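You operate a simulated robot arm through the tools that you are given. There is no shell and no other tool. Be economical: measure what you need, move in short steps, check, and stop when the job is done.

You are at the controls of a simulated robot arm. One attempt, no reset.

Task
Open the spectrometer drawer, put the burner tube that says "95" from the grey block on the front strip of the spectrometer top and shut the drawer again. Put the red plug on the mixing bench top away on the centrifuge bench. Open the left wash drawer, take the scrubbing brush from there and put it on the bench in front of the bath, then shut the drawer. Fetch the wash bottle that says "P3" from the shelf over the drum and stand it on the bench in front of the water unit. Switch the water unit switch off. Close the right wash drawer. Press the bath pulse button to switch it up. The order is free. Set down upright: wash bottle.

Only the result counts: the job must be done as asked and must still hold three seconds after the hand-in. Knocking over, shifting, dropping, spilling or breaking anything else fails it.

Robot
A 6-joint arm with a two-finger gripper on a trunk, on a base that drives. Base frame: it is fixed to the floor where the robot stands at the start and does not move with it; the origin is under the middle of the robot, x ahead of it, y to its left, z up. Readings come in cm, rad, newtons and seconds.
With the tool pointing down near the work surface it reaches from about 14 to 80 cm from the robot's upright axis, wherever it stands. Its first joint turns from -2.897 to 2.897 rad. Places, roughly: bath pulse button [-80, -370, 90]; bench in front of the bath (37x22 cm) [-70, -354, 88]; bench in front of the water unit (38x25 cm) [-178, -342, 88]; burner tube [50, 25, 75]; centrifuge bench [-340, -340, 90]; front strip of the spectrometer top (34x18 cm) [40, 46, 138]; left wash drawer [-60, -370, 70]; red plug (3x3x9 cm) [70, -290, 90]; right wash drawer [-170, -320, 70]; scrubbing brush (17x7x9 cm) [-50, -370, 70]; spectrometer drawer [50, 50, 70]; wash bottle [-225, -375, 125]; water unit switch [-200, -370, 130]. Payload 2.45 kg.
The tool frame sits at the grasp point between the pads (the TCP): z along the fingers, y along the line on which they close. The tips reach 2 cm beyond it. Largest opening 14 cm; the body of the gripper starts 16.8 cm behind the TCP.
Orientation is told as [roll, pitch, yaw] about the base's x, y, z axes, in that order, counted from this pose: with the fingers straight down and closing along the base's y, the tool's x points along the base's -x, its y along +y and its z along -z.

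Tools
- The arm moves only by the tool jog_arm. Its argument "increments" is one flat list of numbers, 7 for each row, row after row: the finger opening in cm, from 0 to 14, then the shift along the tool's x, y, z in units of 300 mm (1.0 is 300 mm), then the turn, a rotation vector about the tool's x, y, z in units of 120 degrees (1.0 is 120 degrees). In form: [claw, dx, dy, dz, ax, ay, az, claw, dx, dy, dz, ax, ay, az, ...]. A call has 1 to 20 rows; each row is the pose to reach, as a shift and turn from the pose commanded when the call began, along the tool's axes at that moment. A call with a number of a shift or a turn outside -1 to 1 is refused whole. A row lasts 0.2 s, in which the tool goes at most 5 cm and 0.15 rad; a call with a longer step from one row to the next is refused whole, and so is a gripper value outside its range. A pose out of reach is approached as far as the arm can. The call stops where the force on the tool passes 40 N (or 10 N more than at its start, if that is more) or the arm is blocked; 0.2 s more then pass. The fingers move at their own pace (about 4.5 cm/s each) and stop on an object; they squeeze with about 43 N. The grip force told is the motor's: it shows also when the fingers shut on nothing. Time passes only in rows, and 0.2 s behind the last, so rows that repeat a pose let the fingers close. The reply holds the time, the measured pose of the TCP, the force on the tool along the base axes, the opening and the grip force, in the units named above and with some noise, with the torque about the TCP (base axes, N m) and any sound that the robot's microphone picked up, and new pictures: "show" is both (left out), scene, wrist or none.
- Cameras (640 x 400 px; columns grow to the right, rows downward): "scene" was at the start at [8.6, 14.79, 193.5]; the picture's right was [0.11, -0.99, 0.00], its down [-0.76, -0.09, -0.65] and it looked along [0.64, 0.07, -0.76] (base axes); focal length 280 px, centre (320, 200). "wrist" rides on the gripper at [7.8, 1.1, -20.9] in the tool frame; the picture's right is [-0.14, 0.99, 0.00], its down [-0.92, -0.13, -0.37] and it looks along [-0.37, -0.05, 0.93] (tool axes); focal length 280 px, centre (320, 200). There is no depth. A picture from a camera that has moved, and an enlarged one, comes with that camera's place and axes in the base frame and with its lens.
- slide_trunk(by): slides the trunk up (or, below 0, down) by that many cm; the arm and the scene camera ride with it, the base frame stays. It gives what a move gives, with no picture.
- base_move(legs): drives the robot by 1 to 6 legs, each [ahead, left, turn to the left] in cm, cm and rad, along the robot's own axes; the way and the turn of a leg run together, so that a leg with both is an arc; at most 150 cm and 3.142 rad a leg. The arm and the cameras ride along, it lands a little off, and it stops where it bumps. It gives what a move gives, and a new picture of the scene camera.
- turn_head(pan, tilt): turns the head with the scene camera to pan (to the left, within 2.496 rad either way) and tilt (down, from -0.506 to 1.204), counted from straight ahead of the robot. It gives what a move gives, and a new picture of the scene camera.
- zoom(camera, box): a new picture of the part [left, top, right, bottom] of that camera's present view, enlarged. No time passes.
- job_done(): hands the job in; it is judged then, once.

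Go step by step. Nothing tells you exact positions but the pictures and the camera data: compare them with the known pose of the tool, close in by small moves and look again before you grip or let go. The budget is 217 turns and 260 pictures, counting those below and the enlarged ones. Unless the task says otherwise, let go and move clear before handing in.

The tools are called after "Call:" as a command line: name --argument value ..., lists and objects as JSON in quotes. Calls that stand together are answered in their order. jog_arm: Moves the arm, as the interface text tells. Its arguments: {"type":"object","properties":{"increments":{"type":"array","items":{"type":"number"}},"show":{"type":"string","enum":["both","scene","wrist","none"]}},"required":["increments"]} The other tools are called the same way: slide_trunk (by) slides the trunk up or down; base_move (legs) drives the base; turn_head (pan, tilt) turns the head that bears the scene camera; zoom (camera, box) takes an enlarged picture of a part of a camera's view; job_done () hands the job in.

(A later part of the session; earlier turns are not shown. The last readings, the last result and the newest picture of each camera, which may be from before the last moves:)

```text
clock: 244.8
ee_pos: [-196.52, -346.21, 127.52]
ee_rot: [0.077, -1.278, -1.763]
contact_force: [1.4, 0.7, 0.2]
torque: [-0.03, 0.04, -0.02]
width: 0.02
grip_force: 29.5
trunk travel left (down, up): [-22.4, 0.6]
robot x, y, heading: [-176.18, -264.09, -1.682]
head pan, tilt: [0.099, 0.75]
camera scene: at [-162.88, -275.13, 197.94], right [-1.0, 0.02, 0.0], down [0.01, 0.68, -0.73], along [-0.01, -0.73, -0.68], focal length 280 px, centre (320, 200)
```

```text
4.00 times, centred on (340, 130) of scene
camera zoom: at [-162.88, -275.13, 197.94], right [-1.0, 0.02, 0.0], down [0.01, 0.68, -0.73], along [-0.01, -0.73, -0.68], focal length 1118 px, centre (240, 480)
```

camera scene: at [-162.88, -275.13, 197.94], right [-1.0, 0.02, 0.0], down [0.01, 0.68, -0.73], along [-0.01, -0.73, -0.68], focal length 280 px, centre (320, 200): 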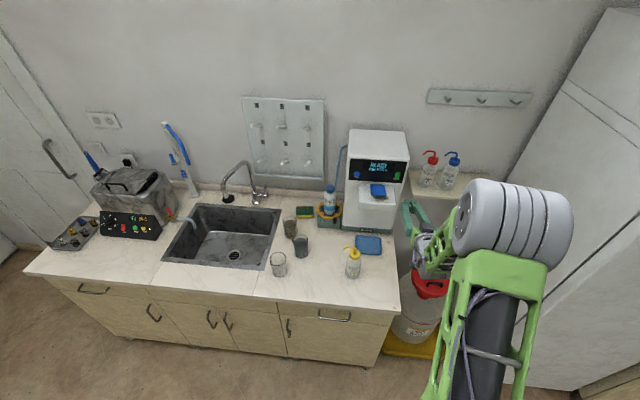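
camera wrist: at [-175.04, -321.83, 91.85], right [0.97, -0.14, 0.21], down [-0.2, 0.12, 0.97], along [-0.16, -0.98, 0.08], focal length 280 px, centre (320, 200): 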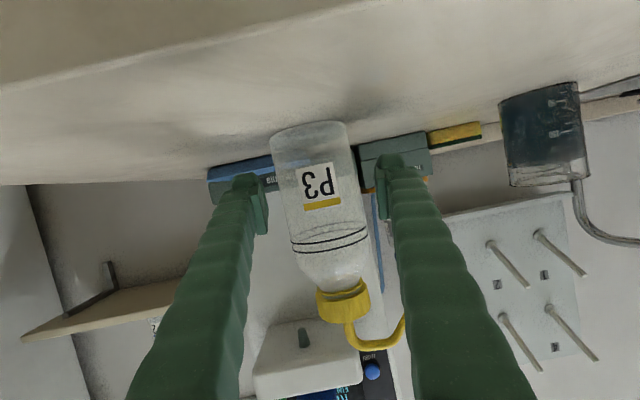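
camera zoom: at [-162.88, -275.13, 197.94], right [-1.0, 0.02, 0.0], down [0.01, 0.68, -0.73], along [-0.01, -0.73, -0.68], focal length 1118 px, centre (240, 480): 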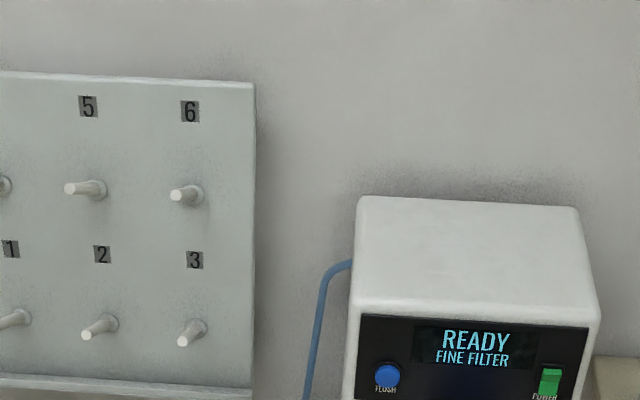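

Call:
zoom --camera "scene" --box '[370, 155, 418, 191]'

Call:
jog_arm --increments '[0, 0, 0, 0, 0, 0, 0]' --show "wrist"

Call:
zoom --camera "wrist" --box '[280, 120, 440, 260]'

```text
11.11 times, centred on (394, 173) of scene
camera zoom: at [-162.88, -275.13, 197.94], right [-1.0, 0.02, 0.0], down [0.01, 0.68, -0.73], along [-0.01, -0.73, -0.68], focal length 3107 px, centre (-502, 500)
```

zoom: 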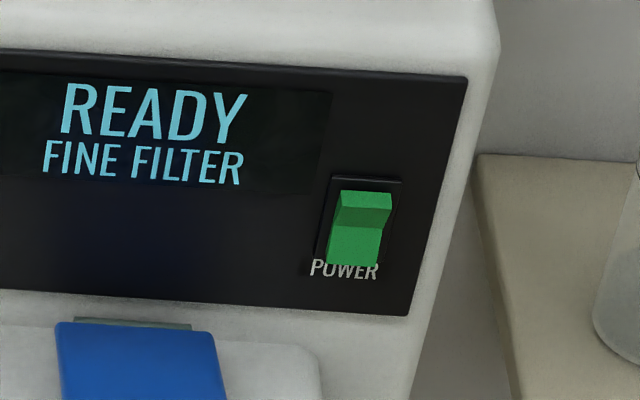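

```text
clock: 245.2
ee_pos: [-196.69, -346.18, 127.65]
ee_rot: [0.077, -1.28, -1.766]
contact_force: [0.2, -0.3, -0.7]
torque: [0.02, -0.02, 0.0]
width: 0.01
grip_force: 29.5
trunk travel left (down, up): [-22.4, 0.6]
robot x, y, heading: [-176.35, -263.93, -1.694]
head pan, tilt: [0.099, 0.75]
camera wrist: at [-192.82, -324.29, 126.18], right [0.98, -0.16, 0.15], down [-0.14, 0.11, 0.98], along [-0.17, -0.98, 0.08], focal length 280 px, centre (320, 200)
```

wrist: 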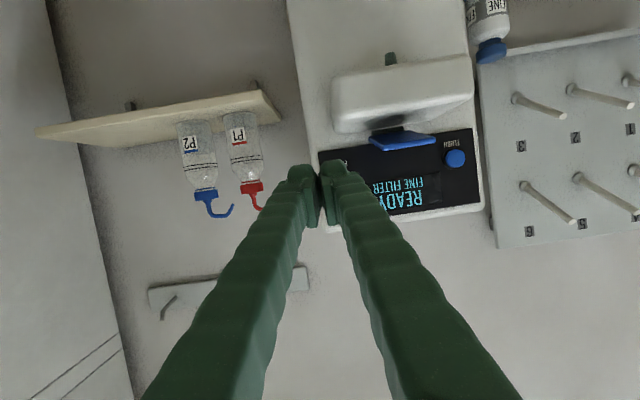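

```text
2.86 times, centred on (360, 190) of wrist
camera zoom: at [-192.82, -324.29, 126.18], right [0.98, -0.16, 0.15], down [-0.14, 0.11, 0.98], along [-0.17, -0.98, 0.08], focal length 801 px, centre (206, 229)
```

zoom: 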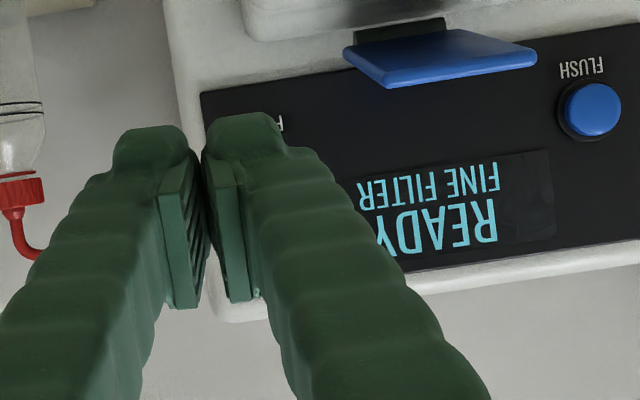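

The rocker's upper half sticks out and its lower half is pressed in, so I have to press the upper half (z≈127). I'll drive in closer first.

Call:
base_move --legs '[[10, 0, 0]]'

Call:
jog_arm --increments '[0, 0, 0.04, 0, 0, 0, 0]' --show "wrist"

Call:
zoom --camera "scene" --box '[340, 140, 420, 200]'

```text
clock: 246.3
ee_pos: [-197.82, -356.21, 127.4]
ee_rot: [0.08, -1.278, -1.763]
contact_force: [-0.4, -0.5, -0.6]
torque: [-0.03, 0.02, 0.0]
width: 0.0
grip_force: 29.5
trunk travel left (down, up): [-22.4, 0.6]
robot x, y, heading: [-177.68, -273.97, -1.69]
head pan, tilt: [0.099, 0.75]
camera scene: at [-164.1, -285.15, 197.93], right [-1.0, 0.02, 0.0], down [0.01, 0.68, -0.73], along [-0.02, -0.73, -0.68], focal length 280 px, centre (320, 200)
```

scene: 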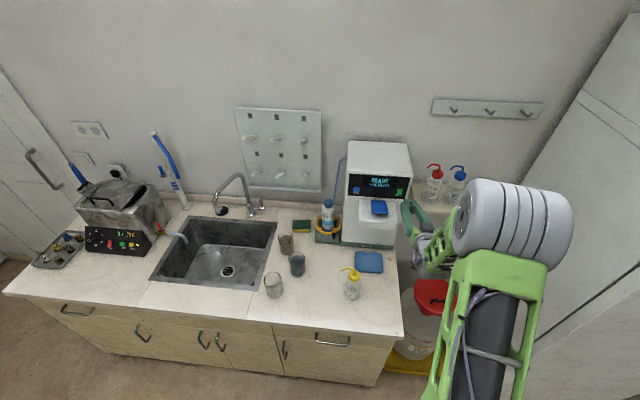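

```text
clock: 246.7
ee_pos: [-196.86, -356.21, 127.53]
ee_rot: [0.079, -1.277, -1.755]
contact_force: [0.1, -0.6, -0.3]
torque: [0.0, 0.0, -0.02]
width: 0.02
grip_force: 29.2
trunk travel left (down, up): [-22.4, 0.6]
robot x, y, heading: [-177.72, -273.65, -1.692]
head pan, tilt: [0.099, 0.75]
camera wrist: at [-193.35, -334.24, 126.22], right [0.98, -0.14, 0.15], down [-0.14, 0.1, 0.98], along [-0.16, -0.98, 0.08], focal length 280 px, centre (320, 200)
```

wrist: 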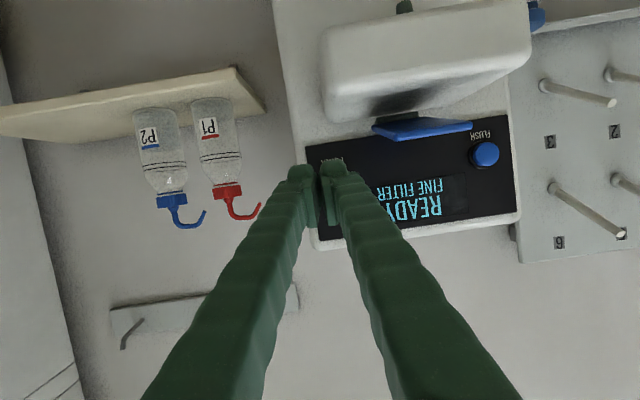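

```text
6.67 times, centred on (380, 170) of scene
camera zoom: at [-164.04, -284.99, 197.94], right [-1.0, 0.02, 0.0], down [0.01, 0.68, -0.73], along [-0.02, -0.73, -0.68], focal length 1864 px, centre (-80, 400)
```

zoom: 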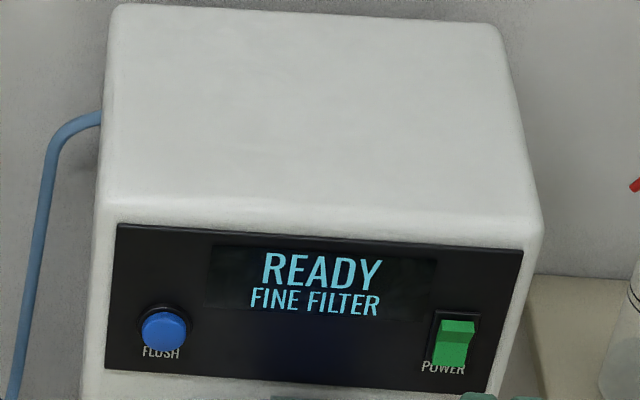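

Call:
jog_arm --increments '[0, -0.024, 0.034, 0.06, 0, 0, 0, 0, -0.02, 0.034, 0.13, 0, 0, 0, 0, -0.016, 0.034, 0.19, 0, 0, 0]' --show "wrist"

Call:
zoom --camera "scene" --box '[370, 155, 434, 203]'

```text
clock: 247.5
ee_pos: [-197.52, -361.25, 126.43]
ee_rot: [0.094, -1.276, -1.764]
contact_force: [0.7, -0.2, 0.4]
torque: [0.03, 0.04, -0.03]
width: 0.0
grip_force: 29.2
out of reach, approached as far as the arm can: row 1, 2, 3
trunk travel left (down, up): [-22.4, 0.6]
robot x, y, heading: [-177.67, -274.11, -1.693]
head pan, tilt: [0.099, 0.75]
camera wrist: at [-194.02, -339.46, 125.02], right [0.98, -0.14, 0.16], down [-0.14, 0.1, 0.98], along [-0.16, -0.98, 0.08], focal length 280 px, centre (320, 200)
```

wrist: 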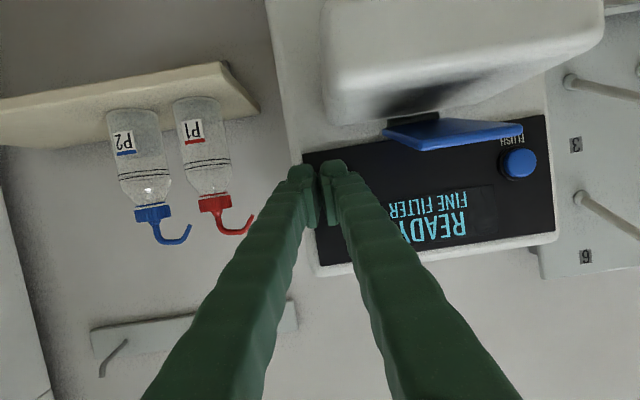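

```text
8.33 times, centred on (402, 179) of scene
camera zoom: at [-164.04, -284.93, 197.94], right [-1.0, 0.02, 0.0], down [0.01, 0.68, -0.73], along [-0.02, -0.73, -0.68], focal length 2330 px, centre (-363, 375)
```

zoom: 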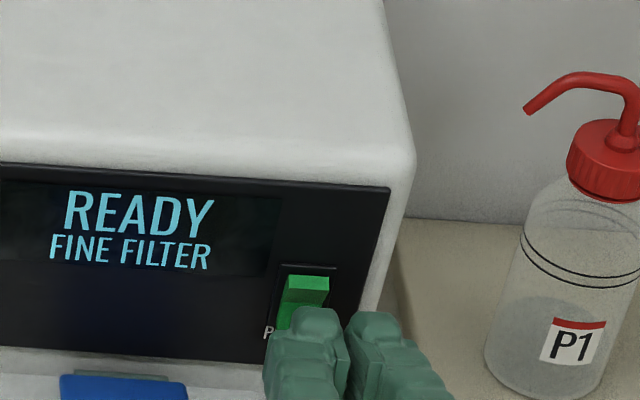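

Call:
jog_arm --increments '[0, 0.01, 0, -0.12, 0, 0, 0, 0, 0.01, 0, -0.27, 0, 0, 0]' --show "none"

Call:
base_move --legs '[[7, 1, 0]]'

Call:
zoom --camera "scene" --box '[370, 145, 450, 205]'

```text
clock: 248.1
ee_pos: [-196.61, -353.4, 128.49]
ee_rot: [0.105, -1.276, -1.787]
contact_force: [0.2, -0.5, -0.9]
torque: [-0.01, -0.01, 0.01]
width: 0.02
grip_force: 29.1
out of reach, approached as far as the arm can: row 1
trunk travel left (down, up): [-22.4, 0.6]
robot x, y, heading: [-177.12, -273.9, -1.692]
head pan, tilt: [0.099, 0.75]
```

```text
clock: 249.1
ee_pos: [-196.46, -360.71, 128.38]
ee_rot: [0.104, -1.275, -1.786]
contact_force: [0.2, 0.3, 0.1]
torque: [-0.01, 0.01, -0.01]
width: 0.0
grip_force: 29.2
trunk travel left (down, up): [-22.4, 0.6]
robot x, y, heading: [-177.46, -280.85, -1.692]
head pan, tilt: [0.099, 0.75]
camera scene: at [-163.91, -292.08, 197.93], right [-1.0, 0.02, 0.0], down [0.01, 0.68, -0.73], along [-0.02, -0.73, -0.68], focal length 280 px, centre (320, 200)
```

scene: 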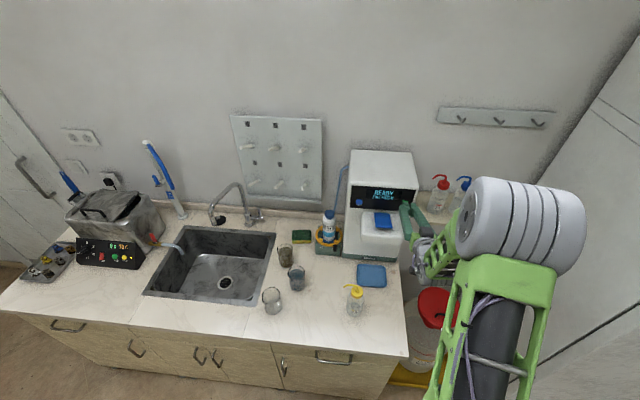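

```text
6.67 times, centred on (410, 175) of scene
camera zoom: at [-163.91, -292.08, 197.93], right [-1.0, 0.02, 0.0], down [0.01, 0.68, -0.73], along [-0.02, -0.73, -0.68], focal length 1864 px, centre (-280, 367)
```

zoom: 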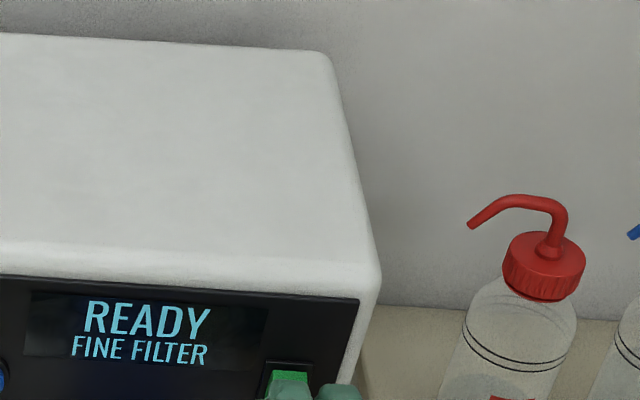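

Call:
jog_arm --increments '[0, 0.067, 0, 0.02, 0, 0, 0, 0, 0.053, 0.0055, 0.068, 0, 0, 0, 0, 0.0435, 0.009, 0.0995, 0, 0, 0, 0, 0.037, 0.012, 0.122, 0, 0, 0]' --show "wrist"

Call:
zoom --camera "scene" --box '[370, 165, 450, 225]'

```text
clock: 250.2
ee_pos: [-196.67, -362.76, 126.25]
ee_rot: [0.095, -1.271, -1.763]
contact_force: [4.1, 27.1, 7.0]
torque: [-0.44, -0.07, 0.25]
width: 0.0
grip_force: 29.1
trunk travel left (down, up): [-22.4, 0.6]
robot x, y, heading: [-177.35, -280.33, -1.687]
head pan, tilt: [0.099, 0.75]
stopped in row 4: the force on the tool passed its limit at 44 N (the readings are from after the stop); the commanded pose is now the measured one
camera wrist: at [-193.13, -340.84, 124.99], right [0.98, -0.14, 0.16], down [-0.15, 0.1, 0.98], along [-0.16, -0.99, 0.07], focal length 280 px, centre (320, 200)
```

wrist: 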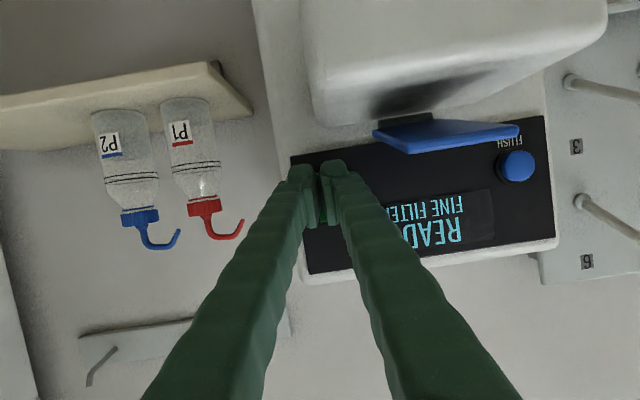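

```text
6.67 times, centred on (410, 195) of scene
camera zoom: at [-163.82, -291.18, 197.98], right [-1.0, 0.02, 0.0], down [0.01, 0.68, -0.73], along [-0.02, -0.73, -0.68], focal length 1864 px, centre (-280, 233)
```

zoom: 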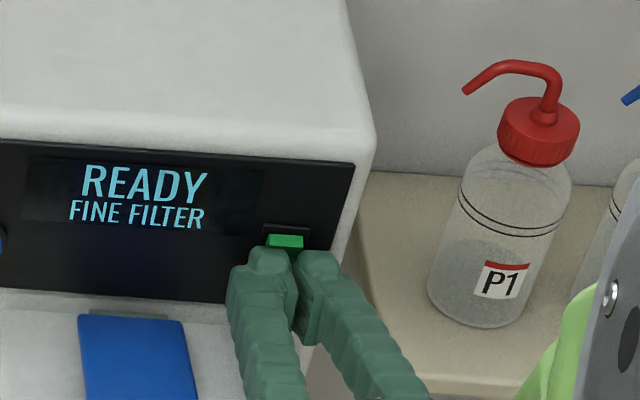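

Too low: the top of the rocker is still visible above the fingers. I'll back off, rise 1.5 cm and press again.

Call:
jog_arm --increments '[0, 0.014, 0, -0.05, 0, 0, 0, 0, -0.037, 0, -0.066, 0, 0, 0, 0, -0.037, 0, -0.066, 0, 0, 0]' --show "none"

Call:
zoom --camera "scene" --box '[370, 165, 450, 225]'

```text
clock: 251.0
ee_pos: [-196.67, -361.79, 127.76]
ee_rot: [0.092, -1.27, -1.763]
contact_force: [-0.2, 1.2, 0.2]
torque: [0.02, 0.0, -0.02]
width: 0.0
grip_force: 29.4
trunk travel left (down, up): [-22.4, 0.6]
robot x, y, heading: [-177.54, -280.87, -1.686]
head pan, tilt: [0.099, 0.75]
```

```text
6.67 times, centred on (410, 195) of scene
camera zoom: at [-163.92, -291.77, 197.95], right [-1.0, 0.02, 0.0], down [0.01, 0.68, -0.73], along [-0.02, -0.73, -0.68], focal length 1864 px, centre (-280, 233)
```

zoom: 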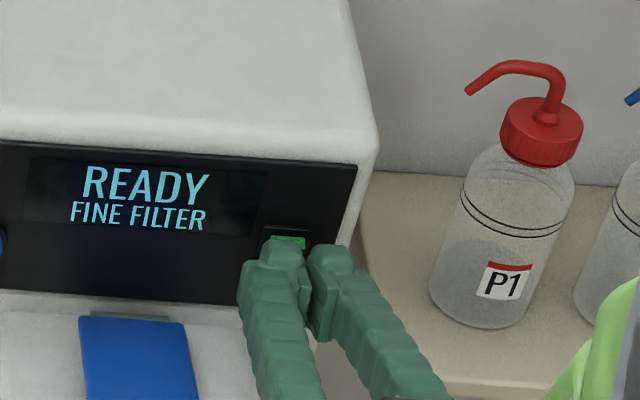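

Call:
jog_arm --increments '[0, -0.007, 0.003, 0.025, 0, 0, 0, 0, -0.012, 0.004, 0.04, 0, 0, 0, 0, -0.017, 0.005, 0.055, 0, 0, 0, 0, -0.021, 0.006, 0.07, 0, 0, 0]' --show "none"

Call:
zoom --camera "scene" --box '[370, 165, 450, 225]'

```text
clock: 251.9
ee_pos: [-196.44, -362.68, 127.46]
ee_rot: [0.093, -1.261, -1.764]
contact_force: [2.9, 25.5, 5.8]
torque: [-0.37, -0.04, 0.26]
width: 0.0
grip_force: 28.9
trunk travel left (down, up): [-22.4, 0.6]
robot x, y, heading: [-177.82, -280.6, -1.697]
head pan, tilt: [0.099, 0.75]
stopped in row 4: the force on the tool passed its limit at 44 N (the readings are from after the stop); the commanded pose is now the measured one
```

```text
6.67 times, centred on (410, 195) of scene
camera zoom: at [-163.82, -291.18, 197.98], right [-1.0, 0.02, 0.0], down [0.01, 0.68, -0.73], along [-0.02, -0.73, -0.68], focal length 1864 px, centre (-280, 233)
```

zoom: 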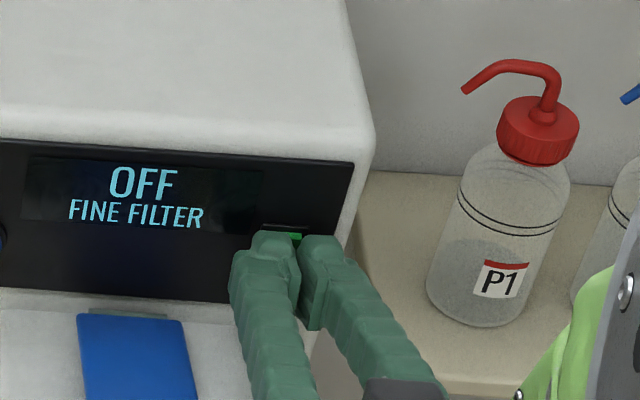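

The display reads OFF. I'll back away and turn to the bath area.

Call:
jog_arm --increments '[0, 0.01, 0, -0.1, 0, 0, 0, 0, 0, 0, -0.22, 0, 0, 0]' --show "none"

Call:
base_move --legs '[[-30, 0, 0], [0, 100, 0]]'

Call:
turn_head --pan 0.0 --tilt 0.8

```text
clock: 252.5
ee_pos: [-195.94, -356.95, 129.31]
ee_rot: [0.094, -1.259, -1.765]
contact_force: [0.0, -0.5, -0.1]
torque: [-0.01, 0.01, 0.0]
width: 0.0
grip_force: 29.7
trunk travel left (down, up): [-22.4, 0.6]
robot x, y, heading: [-177.55, -280.7, -1.691]
head pan, tilt: [0.099, 0.75]
```

```text
clock: 263.3
ee_pos: [-92.28, -339.48, 129.24]
ee_rot: [0.094, -1.26, -1.767]
contact_force: [0.9, -0.6, 0.0]
torque: [0.03, 0.01, -0.02]
width: 0.0
grip_force: 29.6
trunk travel left (down, up): [-22.4, 0.6]
robot x, y, heading: [-73.88, -263.36, -1.694]
head pan, tilt: [0.099, 0.75]
camera scene: at [-60.13, -274.31, 197.94], right [-1.0, 0.02, 0.0], down [0.02, 0.68, -0.73], along [-0.02, -0.73, -0.68], focal length 280 px, centre (320, 200)
```

scene: 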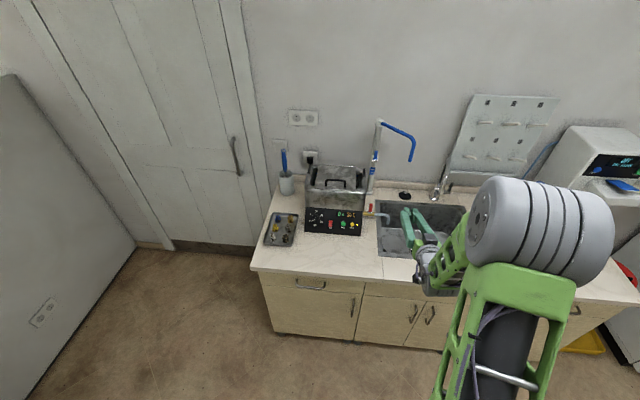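

```text
clock: 264.0
ee_pos: [-92.31, -339.54, 129.21]
ee_rot: [0.096, -1.26, -1.767]
contact_force: [-0.6, -0.9, 0.1]
torque: [-0.01, 0.02, 0.0]
width: 0.0
grip_force: 29.2
trunk travel left (down, up): [-22.4, 0.6]
robot x, y, heading: [-73.66, -262.79, -1.689]
head pan, tilt: [0.0, 0.799]
camera scene: at [-60.94, -274.02, 197.55], right [-0.99, 0.12, 0.0], down [0.09, 0.71, -0.7], along [-0.08, -0.69, -0.72], focal length 280 px, centre (320, 200)
```

scene: 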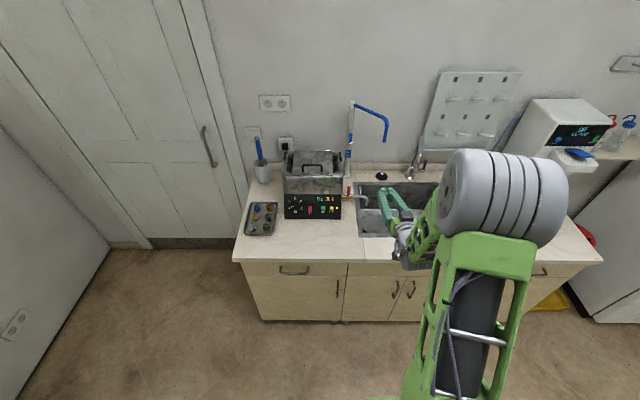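

Call:
zoom --camera "scene" --box '[230, 140, 390, 240]'

Call:
zoom --camera "scene" --box '[274, 186, 354, 226]'

```text
4.00 times, centred on (310, 190) of scene
camera zoom: at [-60.94, -274.02, 197.55], right [-0.99, 0.12, 0.0], down [0.09, 0.71, -0.7], along [-0.08, -0.69, -0.72], focal length 1118 px, centre (360, 240)
```

zoom: 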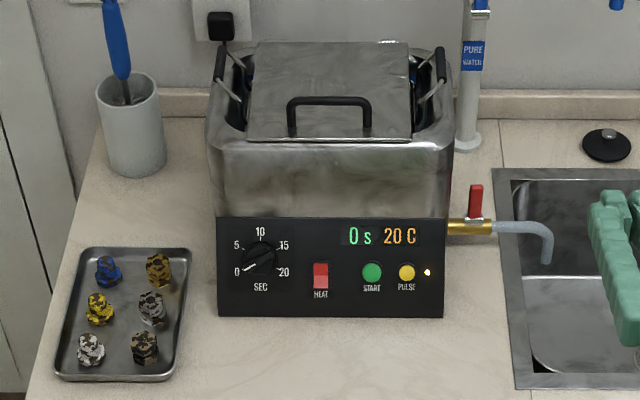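

```text
8.00 times, centred on (314, 206) of scene
camera zoom: at [-60.94, -274.02, 197.55], right [-0.99, 0.12, 0.0], down [0.09, 0.71, -0.7], along [-0.08, -0.69, -0.72], focal length 2237 px, centre (368, 152)
```

zoom: 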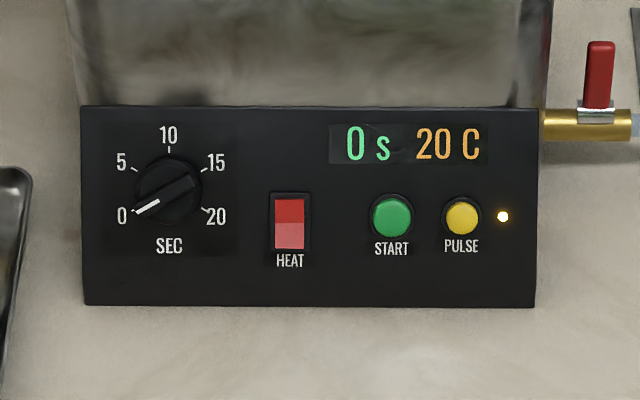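

The yellow PULSE button is at about (-77.7, -366, 95.7), with a lamp beside it. I'll reduce the tool tilt to about 45° and line up.

Call:
jog_arm --increments '[0, 0, 0, 0, 0, 0.055, 0, 0, 0, 0, 0, 0, 0.11, 0, 0, 0, 0, 0, 0, 0.165, 0, 0, 0, 0, 0, 0, 0.22, 0]' --show "none"

Call:
base_move --legs '[[0, 15, 0]]'

Call:
slide_trunk --by -12

Call:
jog_arm --increments '[0, 0, 0, 0, 0, 0, 0]' --show "both"

```text
clock: 265.0
ee_pos: [-92.47, -339.44, 129.19]
ee_rot: [0.037, -0.801, -1.707]
contact_force: [-0.3, 0.1, 0.0]
torque: [0.02, 0.0, 0.01]
width: 0.0
grip_force: 29.2
trunk travel left (down, up): [-22.4, 0.6]
robot x, y, heading: [-73.42, -262.96, -1.695]
head pan, tilt: [0.0, 0.799]
```

```text
clock: 266.9
ee_pos: [-77.53, -341.27, 129.26]
ee_rot: [0.039, -0.802, -1.705]
contact_force: [0.1, -0.2, -0.5]
torque: [0.02, 0.0, -0.03]
width: 0.01
grip_force: 29.7
trunk travel left (down, up): [-22.4, 0.6]
robot x, y, heading: [-58.66, -265.26, -1.695]
head pan, tilt: [0.0, 0.799]
camera scene: at [-46.11, -275.84, 197.54], right [-0.99, 0.12, 0.0], down [0.09, 0.71, -0.7], along [-0.09, -0.69, -0.72], focal length 280 px, centre (320, 200)
```

scene: 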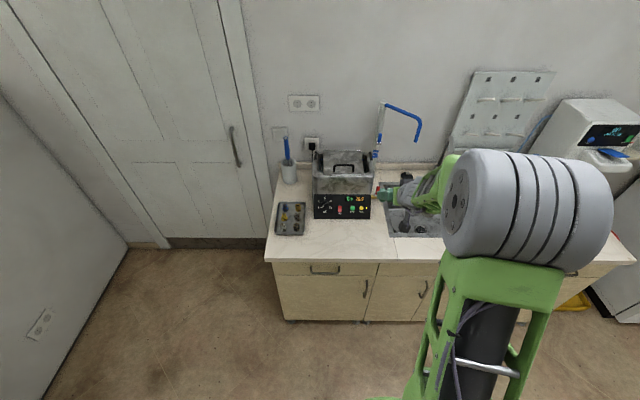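

```text
clock: 268.4
ee_pos: [-77.49, -341.22, 117.34]
ee_rot: [0.043, -0.802, -1.707]
contact_force: [-0.3, -0.3, 0.8]
torque: [0.0, -0.02, 0.0]
width: 0.03
grip_force: 29.4
trunk travel left (down, up): [-10.4, 12.6]
robot x, y, heading: [-59.05, -265.23, -1.694]
head pan, tilt: [0.0, 0.799]
```

```text
clock: 268.8
ee_pos: [-77.58, -341.3, 117.28]
ee_rot: [0.042, -0.8, -1.705]
contact_force: [0.1, -0.6, 0.2]
torque: [0.03, 0.02, -0.02]
width: 0.01
grip_force: 28.9
trunk travel left (down, up): [-10.4, 12.6]
robot x, y, heading: [-59.14, -264.85, -1.693]
head pan, tilt: [0.0, 0.799]
camera scene: at [-46.18, -275.83, 185.55], right [-0.99, 0.12, 0.0], down [0.09, 0.71, -0.7], along [-0.08, -0.69, -0.72], focal length 280 px, centre (320, 200)
camera wrist: at [-74.51, -321.07, 126.29], right [0.97, -0.2, 0.13], down [-0.19, -0.36, 0.91], along [-0.14, -0.91, -0.39], focal length 280 px, centre (320, 200)
```

scene: 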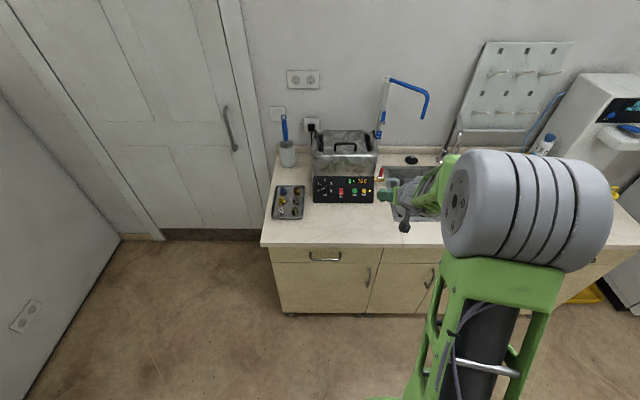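
wrist: 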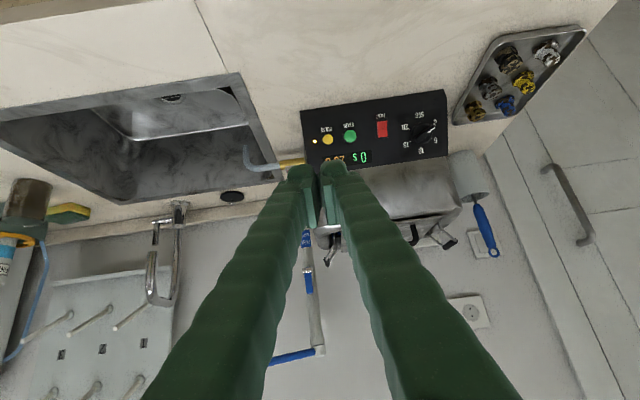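

Call:
jog_arm --increments '[0, 0.02, 0.005, 0.149, 0, 0, 0, 0, 0.041, 0.01, 0.298, 0, 0, 0, 0, 0.062, 0.016, 0.447, 0, 0, 0, 0, 0.083, 0.021, 0.595, 0, 0, 0, 0, 0.103, 0.026, 0.744, 0, 0, 0, 0, 0.124, 0.031, 0.893, 0, 0, 0]' --show "both"

Call:
zoom --camera "scene" --box '[300, 150, 420, 225]'

```text
clock: 270.2
ee_pos: [-77.59, -358.19, 95.78]
ee_rot: [0.042, -0.799, -1.708]
contact_force: [0.8, 0.6, 0.0]
torque: [-0.01, -0.02, 0.01]
width: 0.0
grip_force: 29.4
trunk travel left (down, up): [-10.4, 12.6]
robot x, y, heading: [-58.89, -265.18, -1.689]
head pan, tilt: [0.0, 0.799]
camera scene: at [-46.19, -275.95, 185.53], right [-0.99, 0.12, 0.0], down [0.09, 0.71, -0.7], along [-0.08, -0.69, -0.72], focal length 280 px, centre (320, 200)
camera wrist: at [-74.67, -337.98, 104.83], right [0.97, -0.2, 0.13], down [-0.19, -0.36, 0.91], along [-0.14, -0.91, -0.39], focal length 280 px, centre (320, 200)
```

scene: 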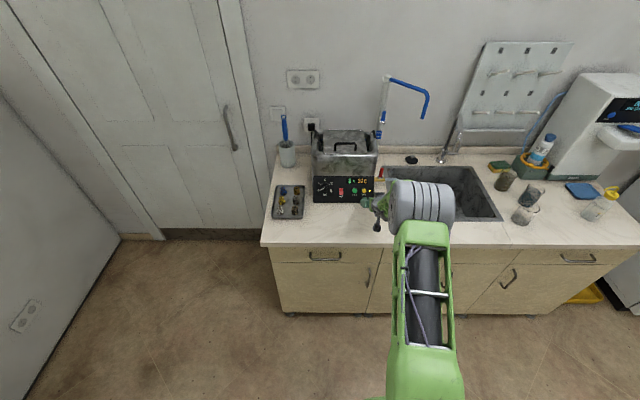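
wrist: 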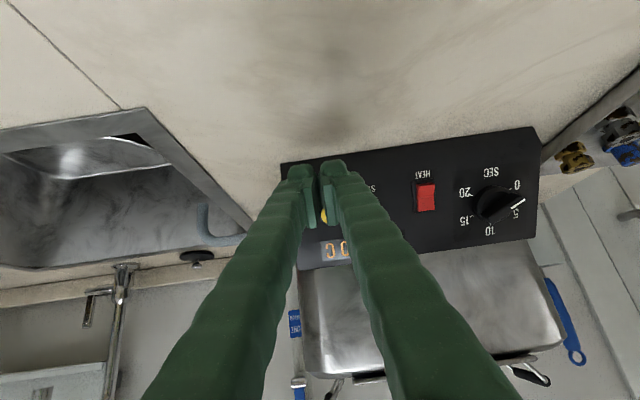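

```text
5.33 times, centred on (360, 188) of scene
camera zoom: at [-46.19, -275.95, 185.53], right [-0.99, 0.12, 0.0], down [0.09, 0.71, -0.7], along [-0.08, -0.69, -0.72], focal length 1491 px, centre (107, 267)
```

zoom: 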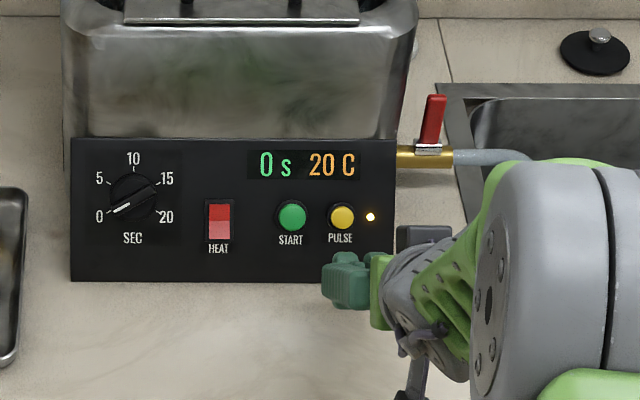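

Call:
jog_arm --increments '[0, 0.029, 0, 0.028, 0, 0, 0, 0, -0.017, 0.007, 0.076, 0, 0, 0, 0, -0.063, 0.014, 0.124, 0, 0, 0, 0, -0.098, 0.019, 0.159, 0, 0, 0]' --show "wrist"

Call:
zoom --camera "scene" --box '[320, 165, 400, 215]'

```text
clock: 271.2
ee_pos: [-77.72, -363.49, 94.81]
ee_rot: [0.042, -0.8, -1.707]
contact_force: [0.2, -0.2, -0.5]
torque: [0.03, 0.03, -0.02]
width: 0.0
grip_force: 29.4
trunk travel left (down, up): [-10.4, 12.6]
robot x, y, heading: [-59.05, -265.33, -1.692]
head pan, tilt: [0.0, 0.799]
camera wrist: at [-74.63, -343.34, 103.76], right [0.97, -0.2, 0.13], down [-0.19, -0.36, 0.91], along [-0.14, -0.91, -0.39], focal length 280 px, centre (320, 200)
```

wrist: 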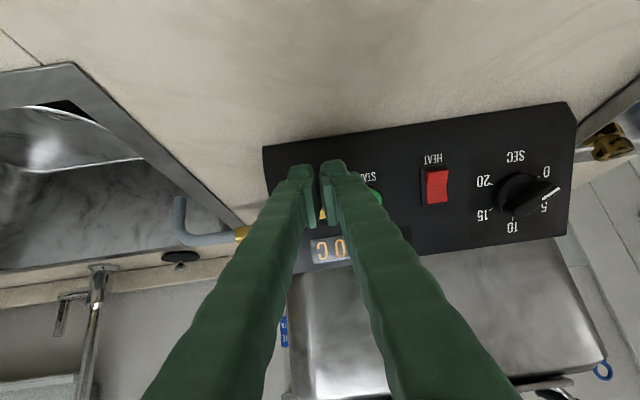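

```text
8.00 times, centred on (360, 190) of scene
camera zoom: at [-46.19, -275.87, 185.54], right [-0.99, 0.12, 0.0], down [0.09, 0.71, -0.7], along [-0.08, -0.69, -0.72], focal length 2237 px, centre (0, 280)
```

zoom: 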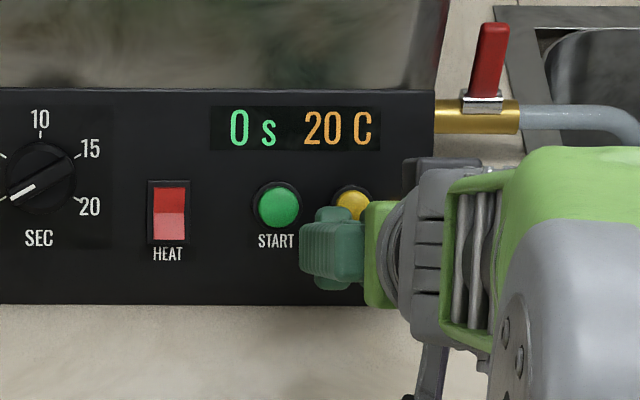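

Call:
jog_arm --increments '[0, -0.012, 0.002, 0.012, 0, 0, 0, 0, -0.023, 0.0035, 0.024, 0, 0, 0, 0, -0.034, 0.005, 0.036, 0, 0, 0, 0, -0.045, 0.007, 0.048, 0, 0, 0]' --show "none"

Call:
zoom --camera "scene" --box '[320, 165, 400, 215]'

```text
clock: 272.2
ee_pos: [-77.6, -365.31, 94.94]
ee_rot: [0.041, -0.802, -1.706]
contact_force: [-0.7, 9.3, 2.2]
torque: [0.0, 0.03, -0.13]
width: 0.01
grip_force: 29.3
trunk travel left (down, up): [-10.4, 12.6]
robot x, y, heading: [-59.19, -265.42, -1.694]
head pan, tilt: [0.0, 0.799]
heard: click, click
```

```text
8.00 times, centred on (360, 190) of scene
camera zoom: at [-46.18, -275.67, 185.56], right [-0.99, 0.12, 0.0], down [0.09, 0.71, -0.7], along [-0.09, -0.69, -0.72], focal length 2237 px, centre (0, 280)
```

zoom: 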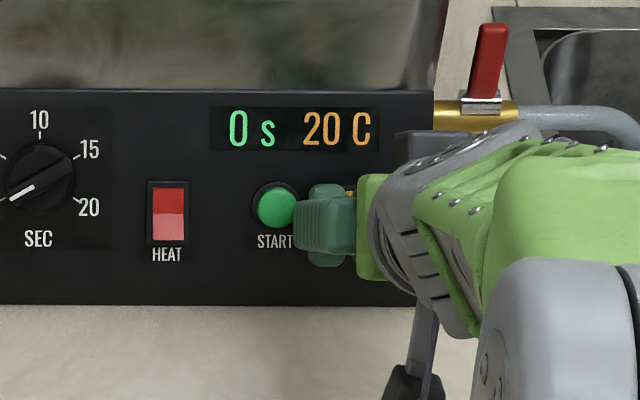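

Heard clicks. I'll retract and check the lamp and display.

Call:
jog_arm --increments '[0, 0.05, 0, -0.06, 0, 0, 0, 0, 0.11, 0, -0.13, 0, 0, 0, 0, 0.18, 0, -0.2, 0, 0, 0, 0, 0.18, 0, -0.3, 0, 0, 0]' --show "none"

Call:
zoom --camera "scene" --box '[310, 165, 390, 215]'

```text
clock: 273.2
ee_pos: [-76.77, -355.19, 97.2]
ee_rot: [0.042, -0.802, -1.706]
contact_force: [0.2, 0.8, -0.7]
torque: [-0.01, -0.01, 0.06]
width: 0.0
grip_force: 29.0
trunk travel left (down, up): [-10.4, 12.6]
robot x, y, heading: [-59.03, -265.16, -1.691]
head pan, tilt: [0.0, 0.799]
```

```text
8.00 times, centred on (350, 190) of scene
camera zoom: at [-46.17, -275.75, 185.56], right [-0.99, 0.12, 0.0], down [0.09, 0.71, -0.7], along [-0.08, -0.69, -0.72], focal length 2237 px, centre (80, 280)
```

zoom: 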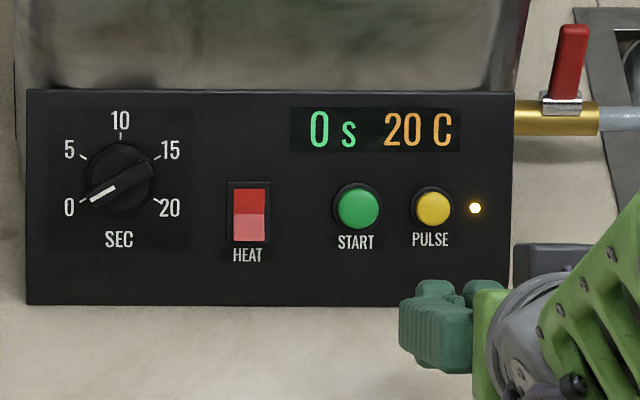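

Call:
zoom --camera "scene" --box '[356, 184, 376, 198]'

```text
16.00 times, centred on (366, 191) of scene
camera zoom: at [-46.17, -275.75, 185.56], right [-0.99, 0.12, 0.0], down [0.09, 0.71, -0.7], along [-0.08, -0.69, -0.72], focal length 4474 px, centre (-416, 344)
```

zoom: 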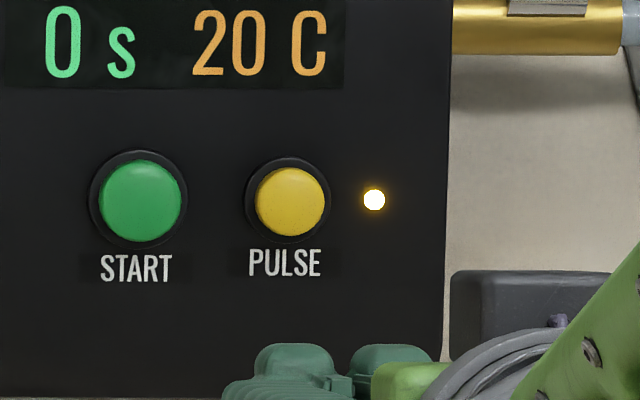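

I'll sample the lamp over time to see whether it blinks.

Call:
jog_arm --increments '[0, 0, 0, 0, 0, 0, 0]' --show "none"

Call:
zoom --camera "scene" --box '[356, 184, 376, 198]'

Call:
jog_arm --increments '[0, 0, 0, 0, 0, 0, 0, 0, 0, 0, 0, 0, 0, 0]' --show "none"

Call:
zoom --camera "scene" --box '[356, 184, 376, 198]'

```text
clock: 273.6
ee_pos: [-76.68, -355.31, 97.2]
ee_rot: [0.043, -0.801, -1.705]
contact_force: [1.3, -1.5, 0.3]
torque: [-0.02, 0.0, 0.02]
width: 0.0
grip_force: 29.7
trunk travel left (down, up): [-10.4, 12.6]
robot x, y, heading: [-58.95, -264.86, -1.696]
head pan, tilt: [0.0, 0.799]
```

```text
16.00 times, centred on (366, 191) of scene
camera zoom: at [-46.18, -275.85, 185.54], right [-0.99, 0.12, 0.0], down [0.09, 0.71, -0.7], along [-0.08, -0.69, -0.72], focal length 4474 px, centre (-416, 344)
```

zoom: 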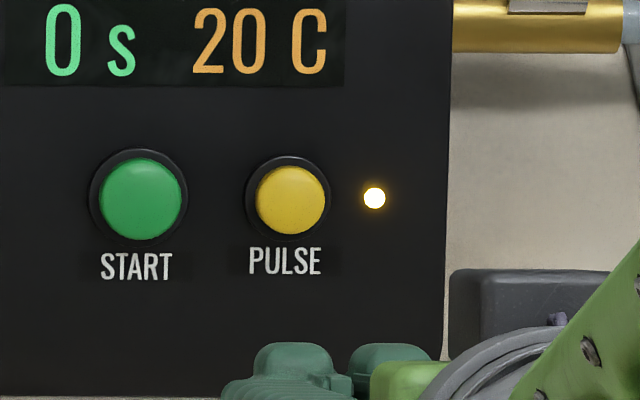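

```text
clock: 274.2
ee_pos: [-76.64, -355.29, 97.11]
ee_rot: [0.043, -0.8, -1.706]
contact_force: [-0.6, 0.2, 0.2]
torque: [-0.02, 0.01, 0.02]
width: 0.0
grip_force: 29.4
trunk travel left (down, up): [-10.4, 12.6]
robot x, y, heading: [-59.23, -265.12, -1.696]
head pan, tilt: [0.0, 0.799]
```

```text
16.00 times, centred on (366, 191) of scene
camera zoom: at [-46.18, -275.82, 185.55], right [-0.99, 0.12, 0.0], down [0.09, 0.71, -0.7], along [-0.08, -0.69, -0.72], focal length 4474 px, centre (-416, 344)
```

zoom: 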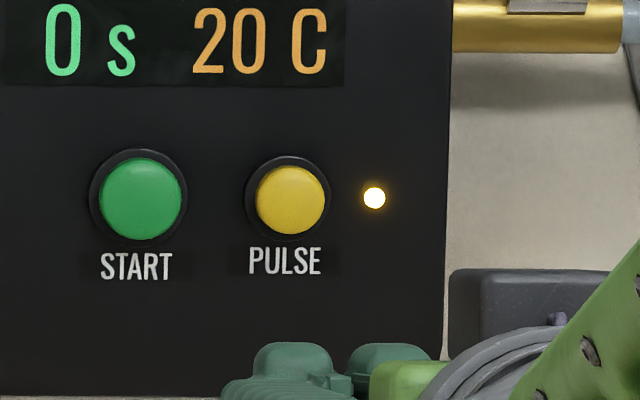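

The lamp is steady and unchanged. The button seems to be latched in (lit), and two clicks toggled it twice. I'll press again in tiny steps and stop after exactly one click.

Call:
jog_arm --increments '[0, -0.048, -0.005, 0.09, 0, 0, 0, 0, -0.096, -0.01, 0.18, 0, 0, 0, 0, -0.143, -0.012, 0.268, 0, 0, 0]' --show "none"

Call:
jog_arm --increments '[0, -0.006, 0.001, 0.006, 0, 0, 0]' --show "none"

```text
clock: 275.0
ee_pos: [-77.79, -364.04, 94.72]
ee_rot: [0.043, -0.801, -1.707]
contact_force: [0.7, 0.6, -0.5]
torque: [0.02, -0.02, -0.01]
width: 0.01
grip_force: 29.6
trunk travel left (down, up): [-10.4, 12.6]
robot x, y, heading: [-59.16, -264.99, -1.694]
head pan, tilt: [0.0, 0.799]
```

```text
clock: 275.4
ee_pos: [-77.82, -364.37, 94.7]
ee_rot: [0.042, -0.801, -1.705]
contact_force: [-0.5, 0.9, 0.2]
torque: [0.03, 0.0, -0.01]
width: 0.01
grip_force: 29.5
trunk travel left (down, up): [-10.4, 12.6]
robot x, y, heading: [-59.0, -265.05, -1.691]
head pan, tilt: [0.0, 0.799]
```

Call:
jog_arm --increments '[0, -0.006, 0.001, 0.006, 0, 0, 0]' --show "none"

```text
clock: 275.8
ee_pos: [-77.82, -364.53, 94.6]
ee_rot: [0.042, -0.803, -1.706]
contact_force: [0.5, 1.1, -0.3]
torque: [0.0, 0.0, 0.01]
width: 0.0
grip_force: 29.0
trunk travel left (down, up): [-10.4, 12.6]
robot x, y, heading: [-58.99, -265.06, -1.694]
head pan, tilt: [0.0, 0.799]
```

Call:
jog_arm --increments '[0, -0.006, 0.001, 0.006, 0, 0, 0]' --show "none"

```text
clock: 276.2
ee_pos: [-77.96, -364.72, 94.69]
ee_rot: [0.043, -0.801, -1.707]
contact_force: [0.7, 1.5, -0.8]
torque: [-0.01, -0.01, -0.06]
width: 0.0
grip_force: 29.8
trunk travel left (down, up): [-10.4, 12.6]
robot x, y, heading: [-58.78, -265.42, -1.692]
head pan, tilt: [0.0, 0.799]
```

Call:
jog_arm --increments '[0, -0.006, 0.001, 0.006, 0, 0, 0]' --show "none"

```text
clock: 276.6
ee_pos: [-77.99, -364.92, 94.69]
ee_rot: [0.041, -0.801, -1.707]
contact_force: [-0.5, 4.1, 0.6]
torque: [-0.01, 0.01, -0.07]
width: 0.0
grip_force: 29.0
trunk travel left (down, up): [-10.4, 12.6]
robot x, y, heading: [-58.93, -264.85, -1.695]
head pan, tilt: [0.0, 0.799]
heard: click
```

One click. Retracting now to check.

Call:
jog_arm --increments '[0, 0.03, 0, -0.035, 0, 0, 0, 0, 0.1, 0, -0.12, 0, 0, 0, 0, 0.16, 0, -0.22, 0, 0, 0, 0, 0.16, 0, -0.3, 0, 0, 0]' --show "none"

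Call:
zoom --camera "scene" --box '[356, 184, 376, 198]'

```text
clock: 277.6
ee_pos: [-76.96, -355.23, 97.59]
ee_rot: [0.042, -0.8, -1.705]
contact_force: [0.7, 1.6, -0.2]
torque: [-0.01, 0.0, 0.0]
width: 0.0
grip_force: 29.8
trunk travel left (down, up): [-10.4, 12.6]
robot x, y, heading: [-58.91, -264.97, -1.689]
head pan, tilt: [0.0, 0.799]
```

```text
16.00 times, centred on (366, 191) of scene
camera zoom: at [-46.17, -275.78, 185.55], right [-0.99, 0.12, 0.0], down [0.09, 0.71, -0.7], along [-0.08, -0.69, -0.72], focal length 4474 px, centre (-416, 344)
```

zoom: 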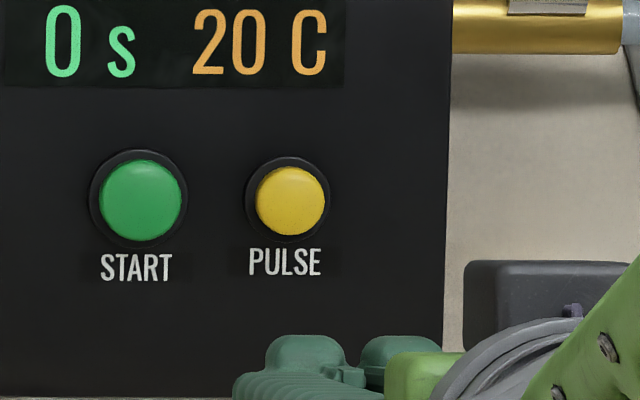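

The lamp is off after exactly one net toggle, so the pulse button is done. Next is the left wash drawer. I'll bring the tool upright, turn it 90° and position.

Call:
jog_arm --increments '[0, -0.014, 0, -0.106, 0, 0, 0, 0, -0.028, 0, -0.212, 0, 0, 0, 0, -0.042, 0, -0.318, 0.003, 0.064, 0, 0, -0.055, 0, -0.423, 0.006, 0.127, 0, 0, -0.069, 0, -0.529, 0.009, 0.191, 0, 0, -0.083, 0, -0.635, 0.012, 0.255, 0, 0, -0.083, 0, -0.635, 0.014, 0.318, 0, 0, -0.083, 0, -0.635, 0.015, 0.382, 0]' --show "none"

Call:
jog_arm --increments '[8, 0.05, 0, 0, 0, 0, 0.07, 8, 0.1, 0, 0, 0, 0, 0.14, 8, 0.15, 0, 0, 0, 0, 0.21, 8, 0.2, 0, 0, 0, 0, 0.28, 8, 0.25, 0, 0, 0, 0, 0.35, 8, 0.3, 0, 0, 0, 0, 0.42, 8, 0.35, 0, 0, 0, 0, 0.49, 8, 0.4, 0, 0, 0, 0, 0.56, 8, 0.45, 0, 0, 0, 0, 0.63, 8, 0.5, 0, 0, 0, 0, 0.7, 8, 0.5, 0, 0, 0, 0, 0.75]' --show "none"

Call:
base_move --legs '[[0, 31.5, 0], [13, 0, 0]]'

Call:
zoom --camera "scene" --box '[300, 220, 460, 320]'

```text
clock: 279.4
ee_pos: [-76.19, -343.44, 112.34]
ee_rot: [0.0, 0.001, -1.688]
contact_force: [-0.6, 0.0, -1.1]
torque: [0.08, 0.0, 0.02]
width: 0.01
grip_force: 29.3
out of reach, approached as far as the arm can: row 3, 4
trunk travel left (down, up): [-10.4, 12.6]
robot x, y, heading: [-59.0, -265.21, -1.693]
head pan, tilt: [0.0, 0.799]
```

```text
clock: 281.8
ee_pos: [-74.38, -328.44, 112.49]
ee_rot: [-0.001, 0.0, 3.024]
contact_force: [0.8, 0.5, 0.6]
torque: [0.02, 0.02, 0.0]
width: 7.97
grip_force: 0.1
trunk travel left (down, up): [-10.4, 12.6]
robot x, y, heading: [-59.07, -264.98, -1.695]
head pan, tilt: [0.0, 0.799]
```

```text
clock: 286.0
ee_pos: [-44.94, -345.02, 112.49]
ee_rot: [0.0, -0.001, 3.023]
contact_force: [-0.4, 0.1, -0.7]
torque: [0.08, -0.04, -0.01]
width: 8.01
grip_force: 0.1
trunk travel left (down, up): [-10.4, 12.6]
robot x, y, heading: [-29.22, -281.64, -1.692]
head pan, tilt: [0.0, 0.799]
camera scene: at [-16.64, -292.69, 185.53], right [-0.99, 0.12, 0.0], down [0.09, 0.71, -0.7], along [-0.09, -0.69, -0.72], focal length 280 px, centre (320, 200)
```

scene: 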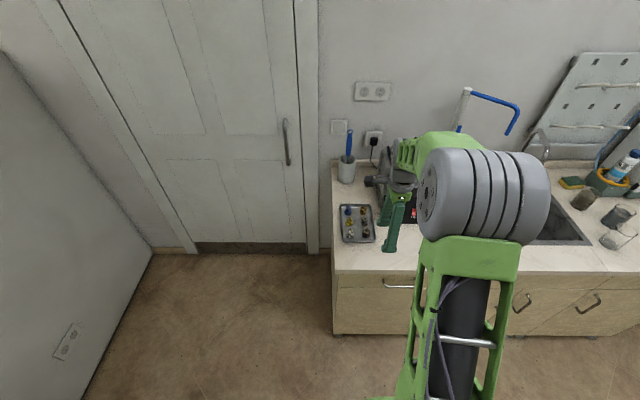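

```text
4.00 times, centred on (380, 270) of scene
camera zoom: at [-16.64, -292.69, 185.53], right [-0.99, 0.12, 0.0], down [0.09, 0.71, -0.7], along [-0.09, -0.69, -0.72], focal length 1118 px, centre (80, -80)
```

zoom: 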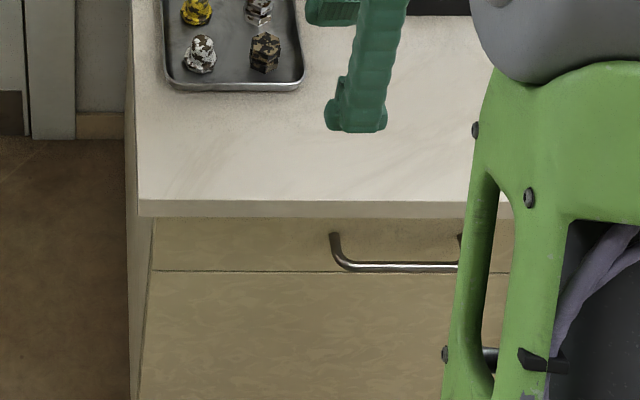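

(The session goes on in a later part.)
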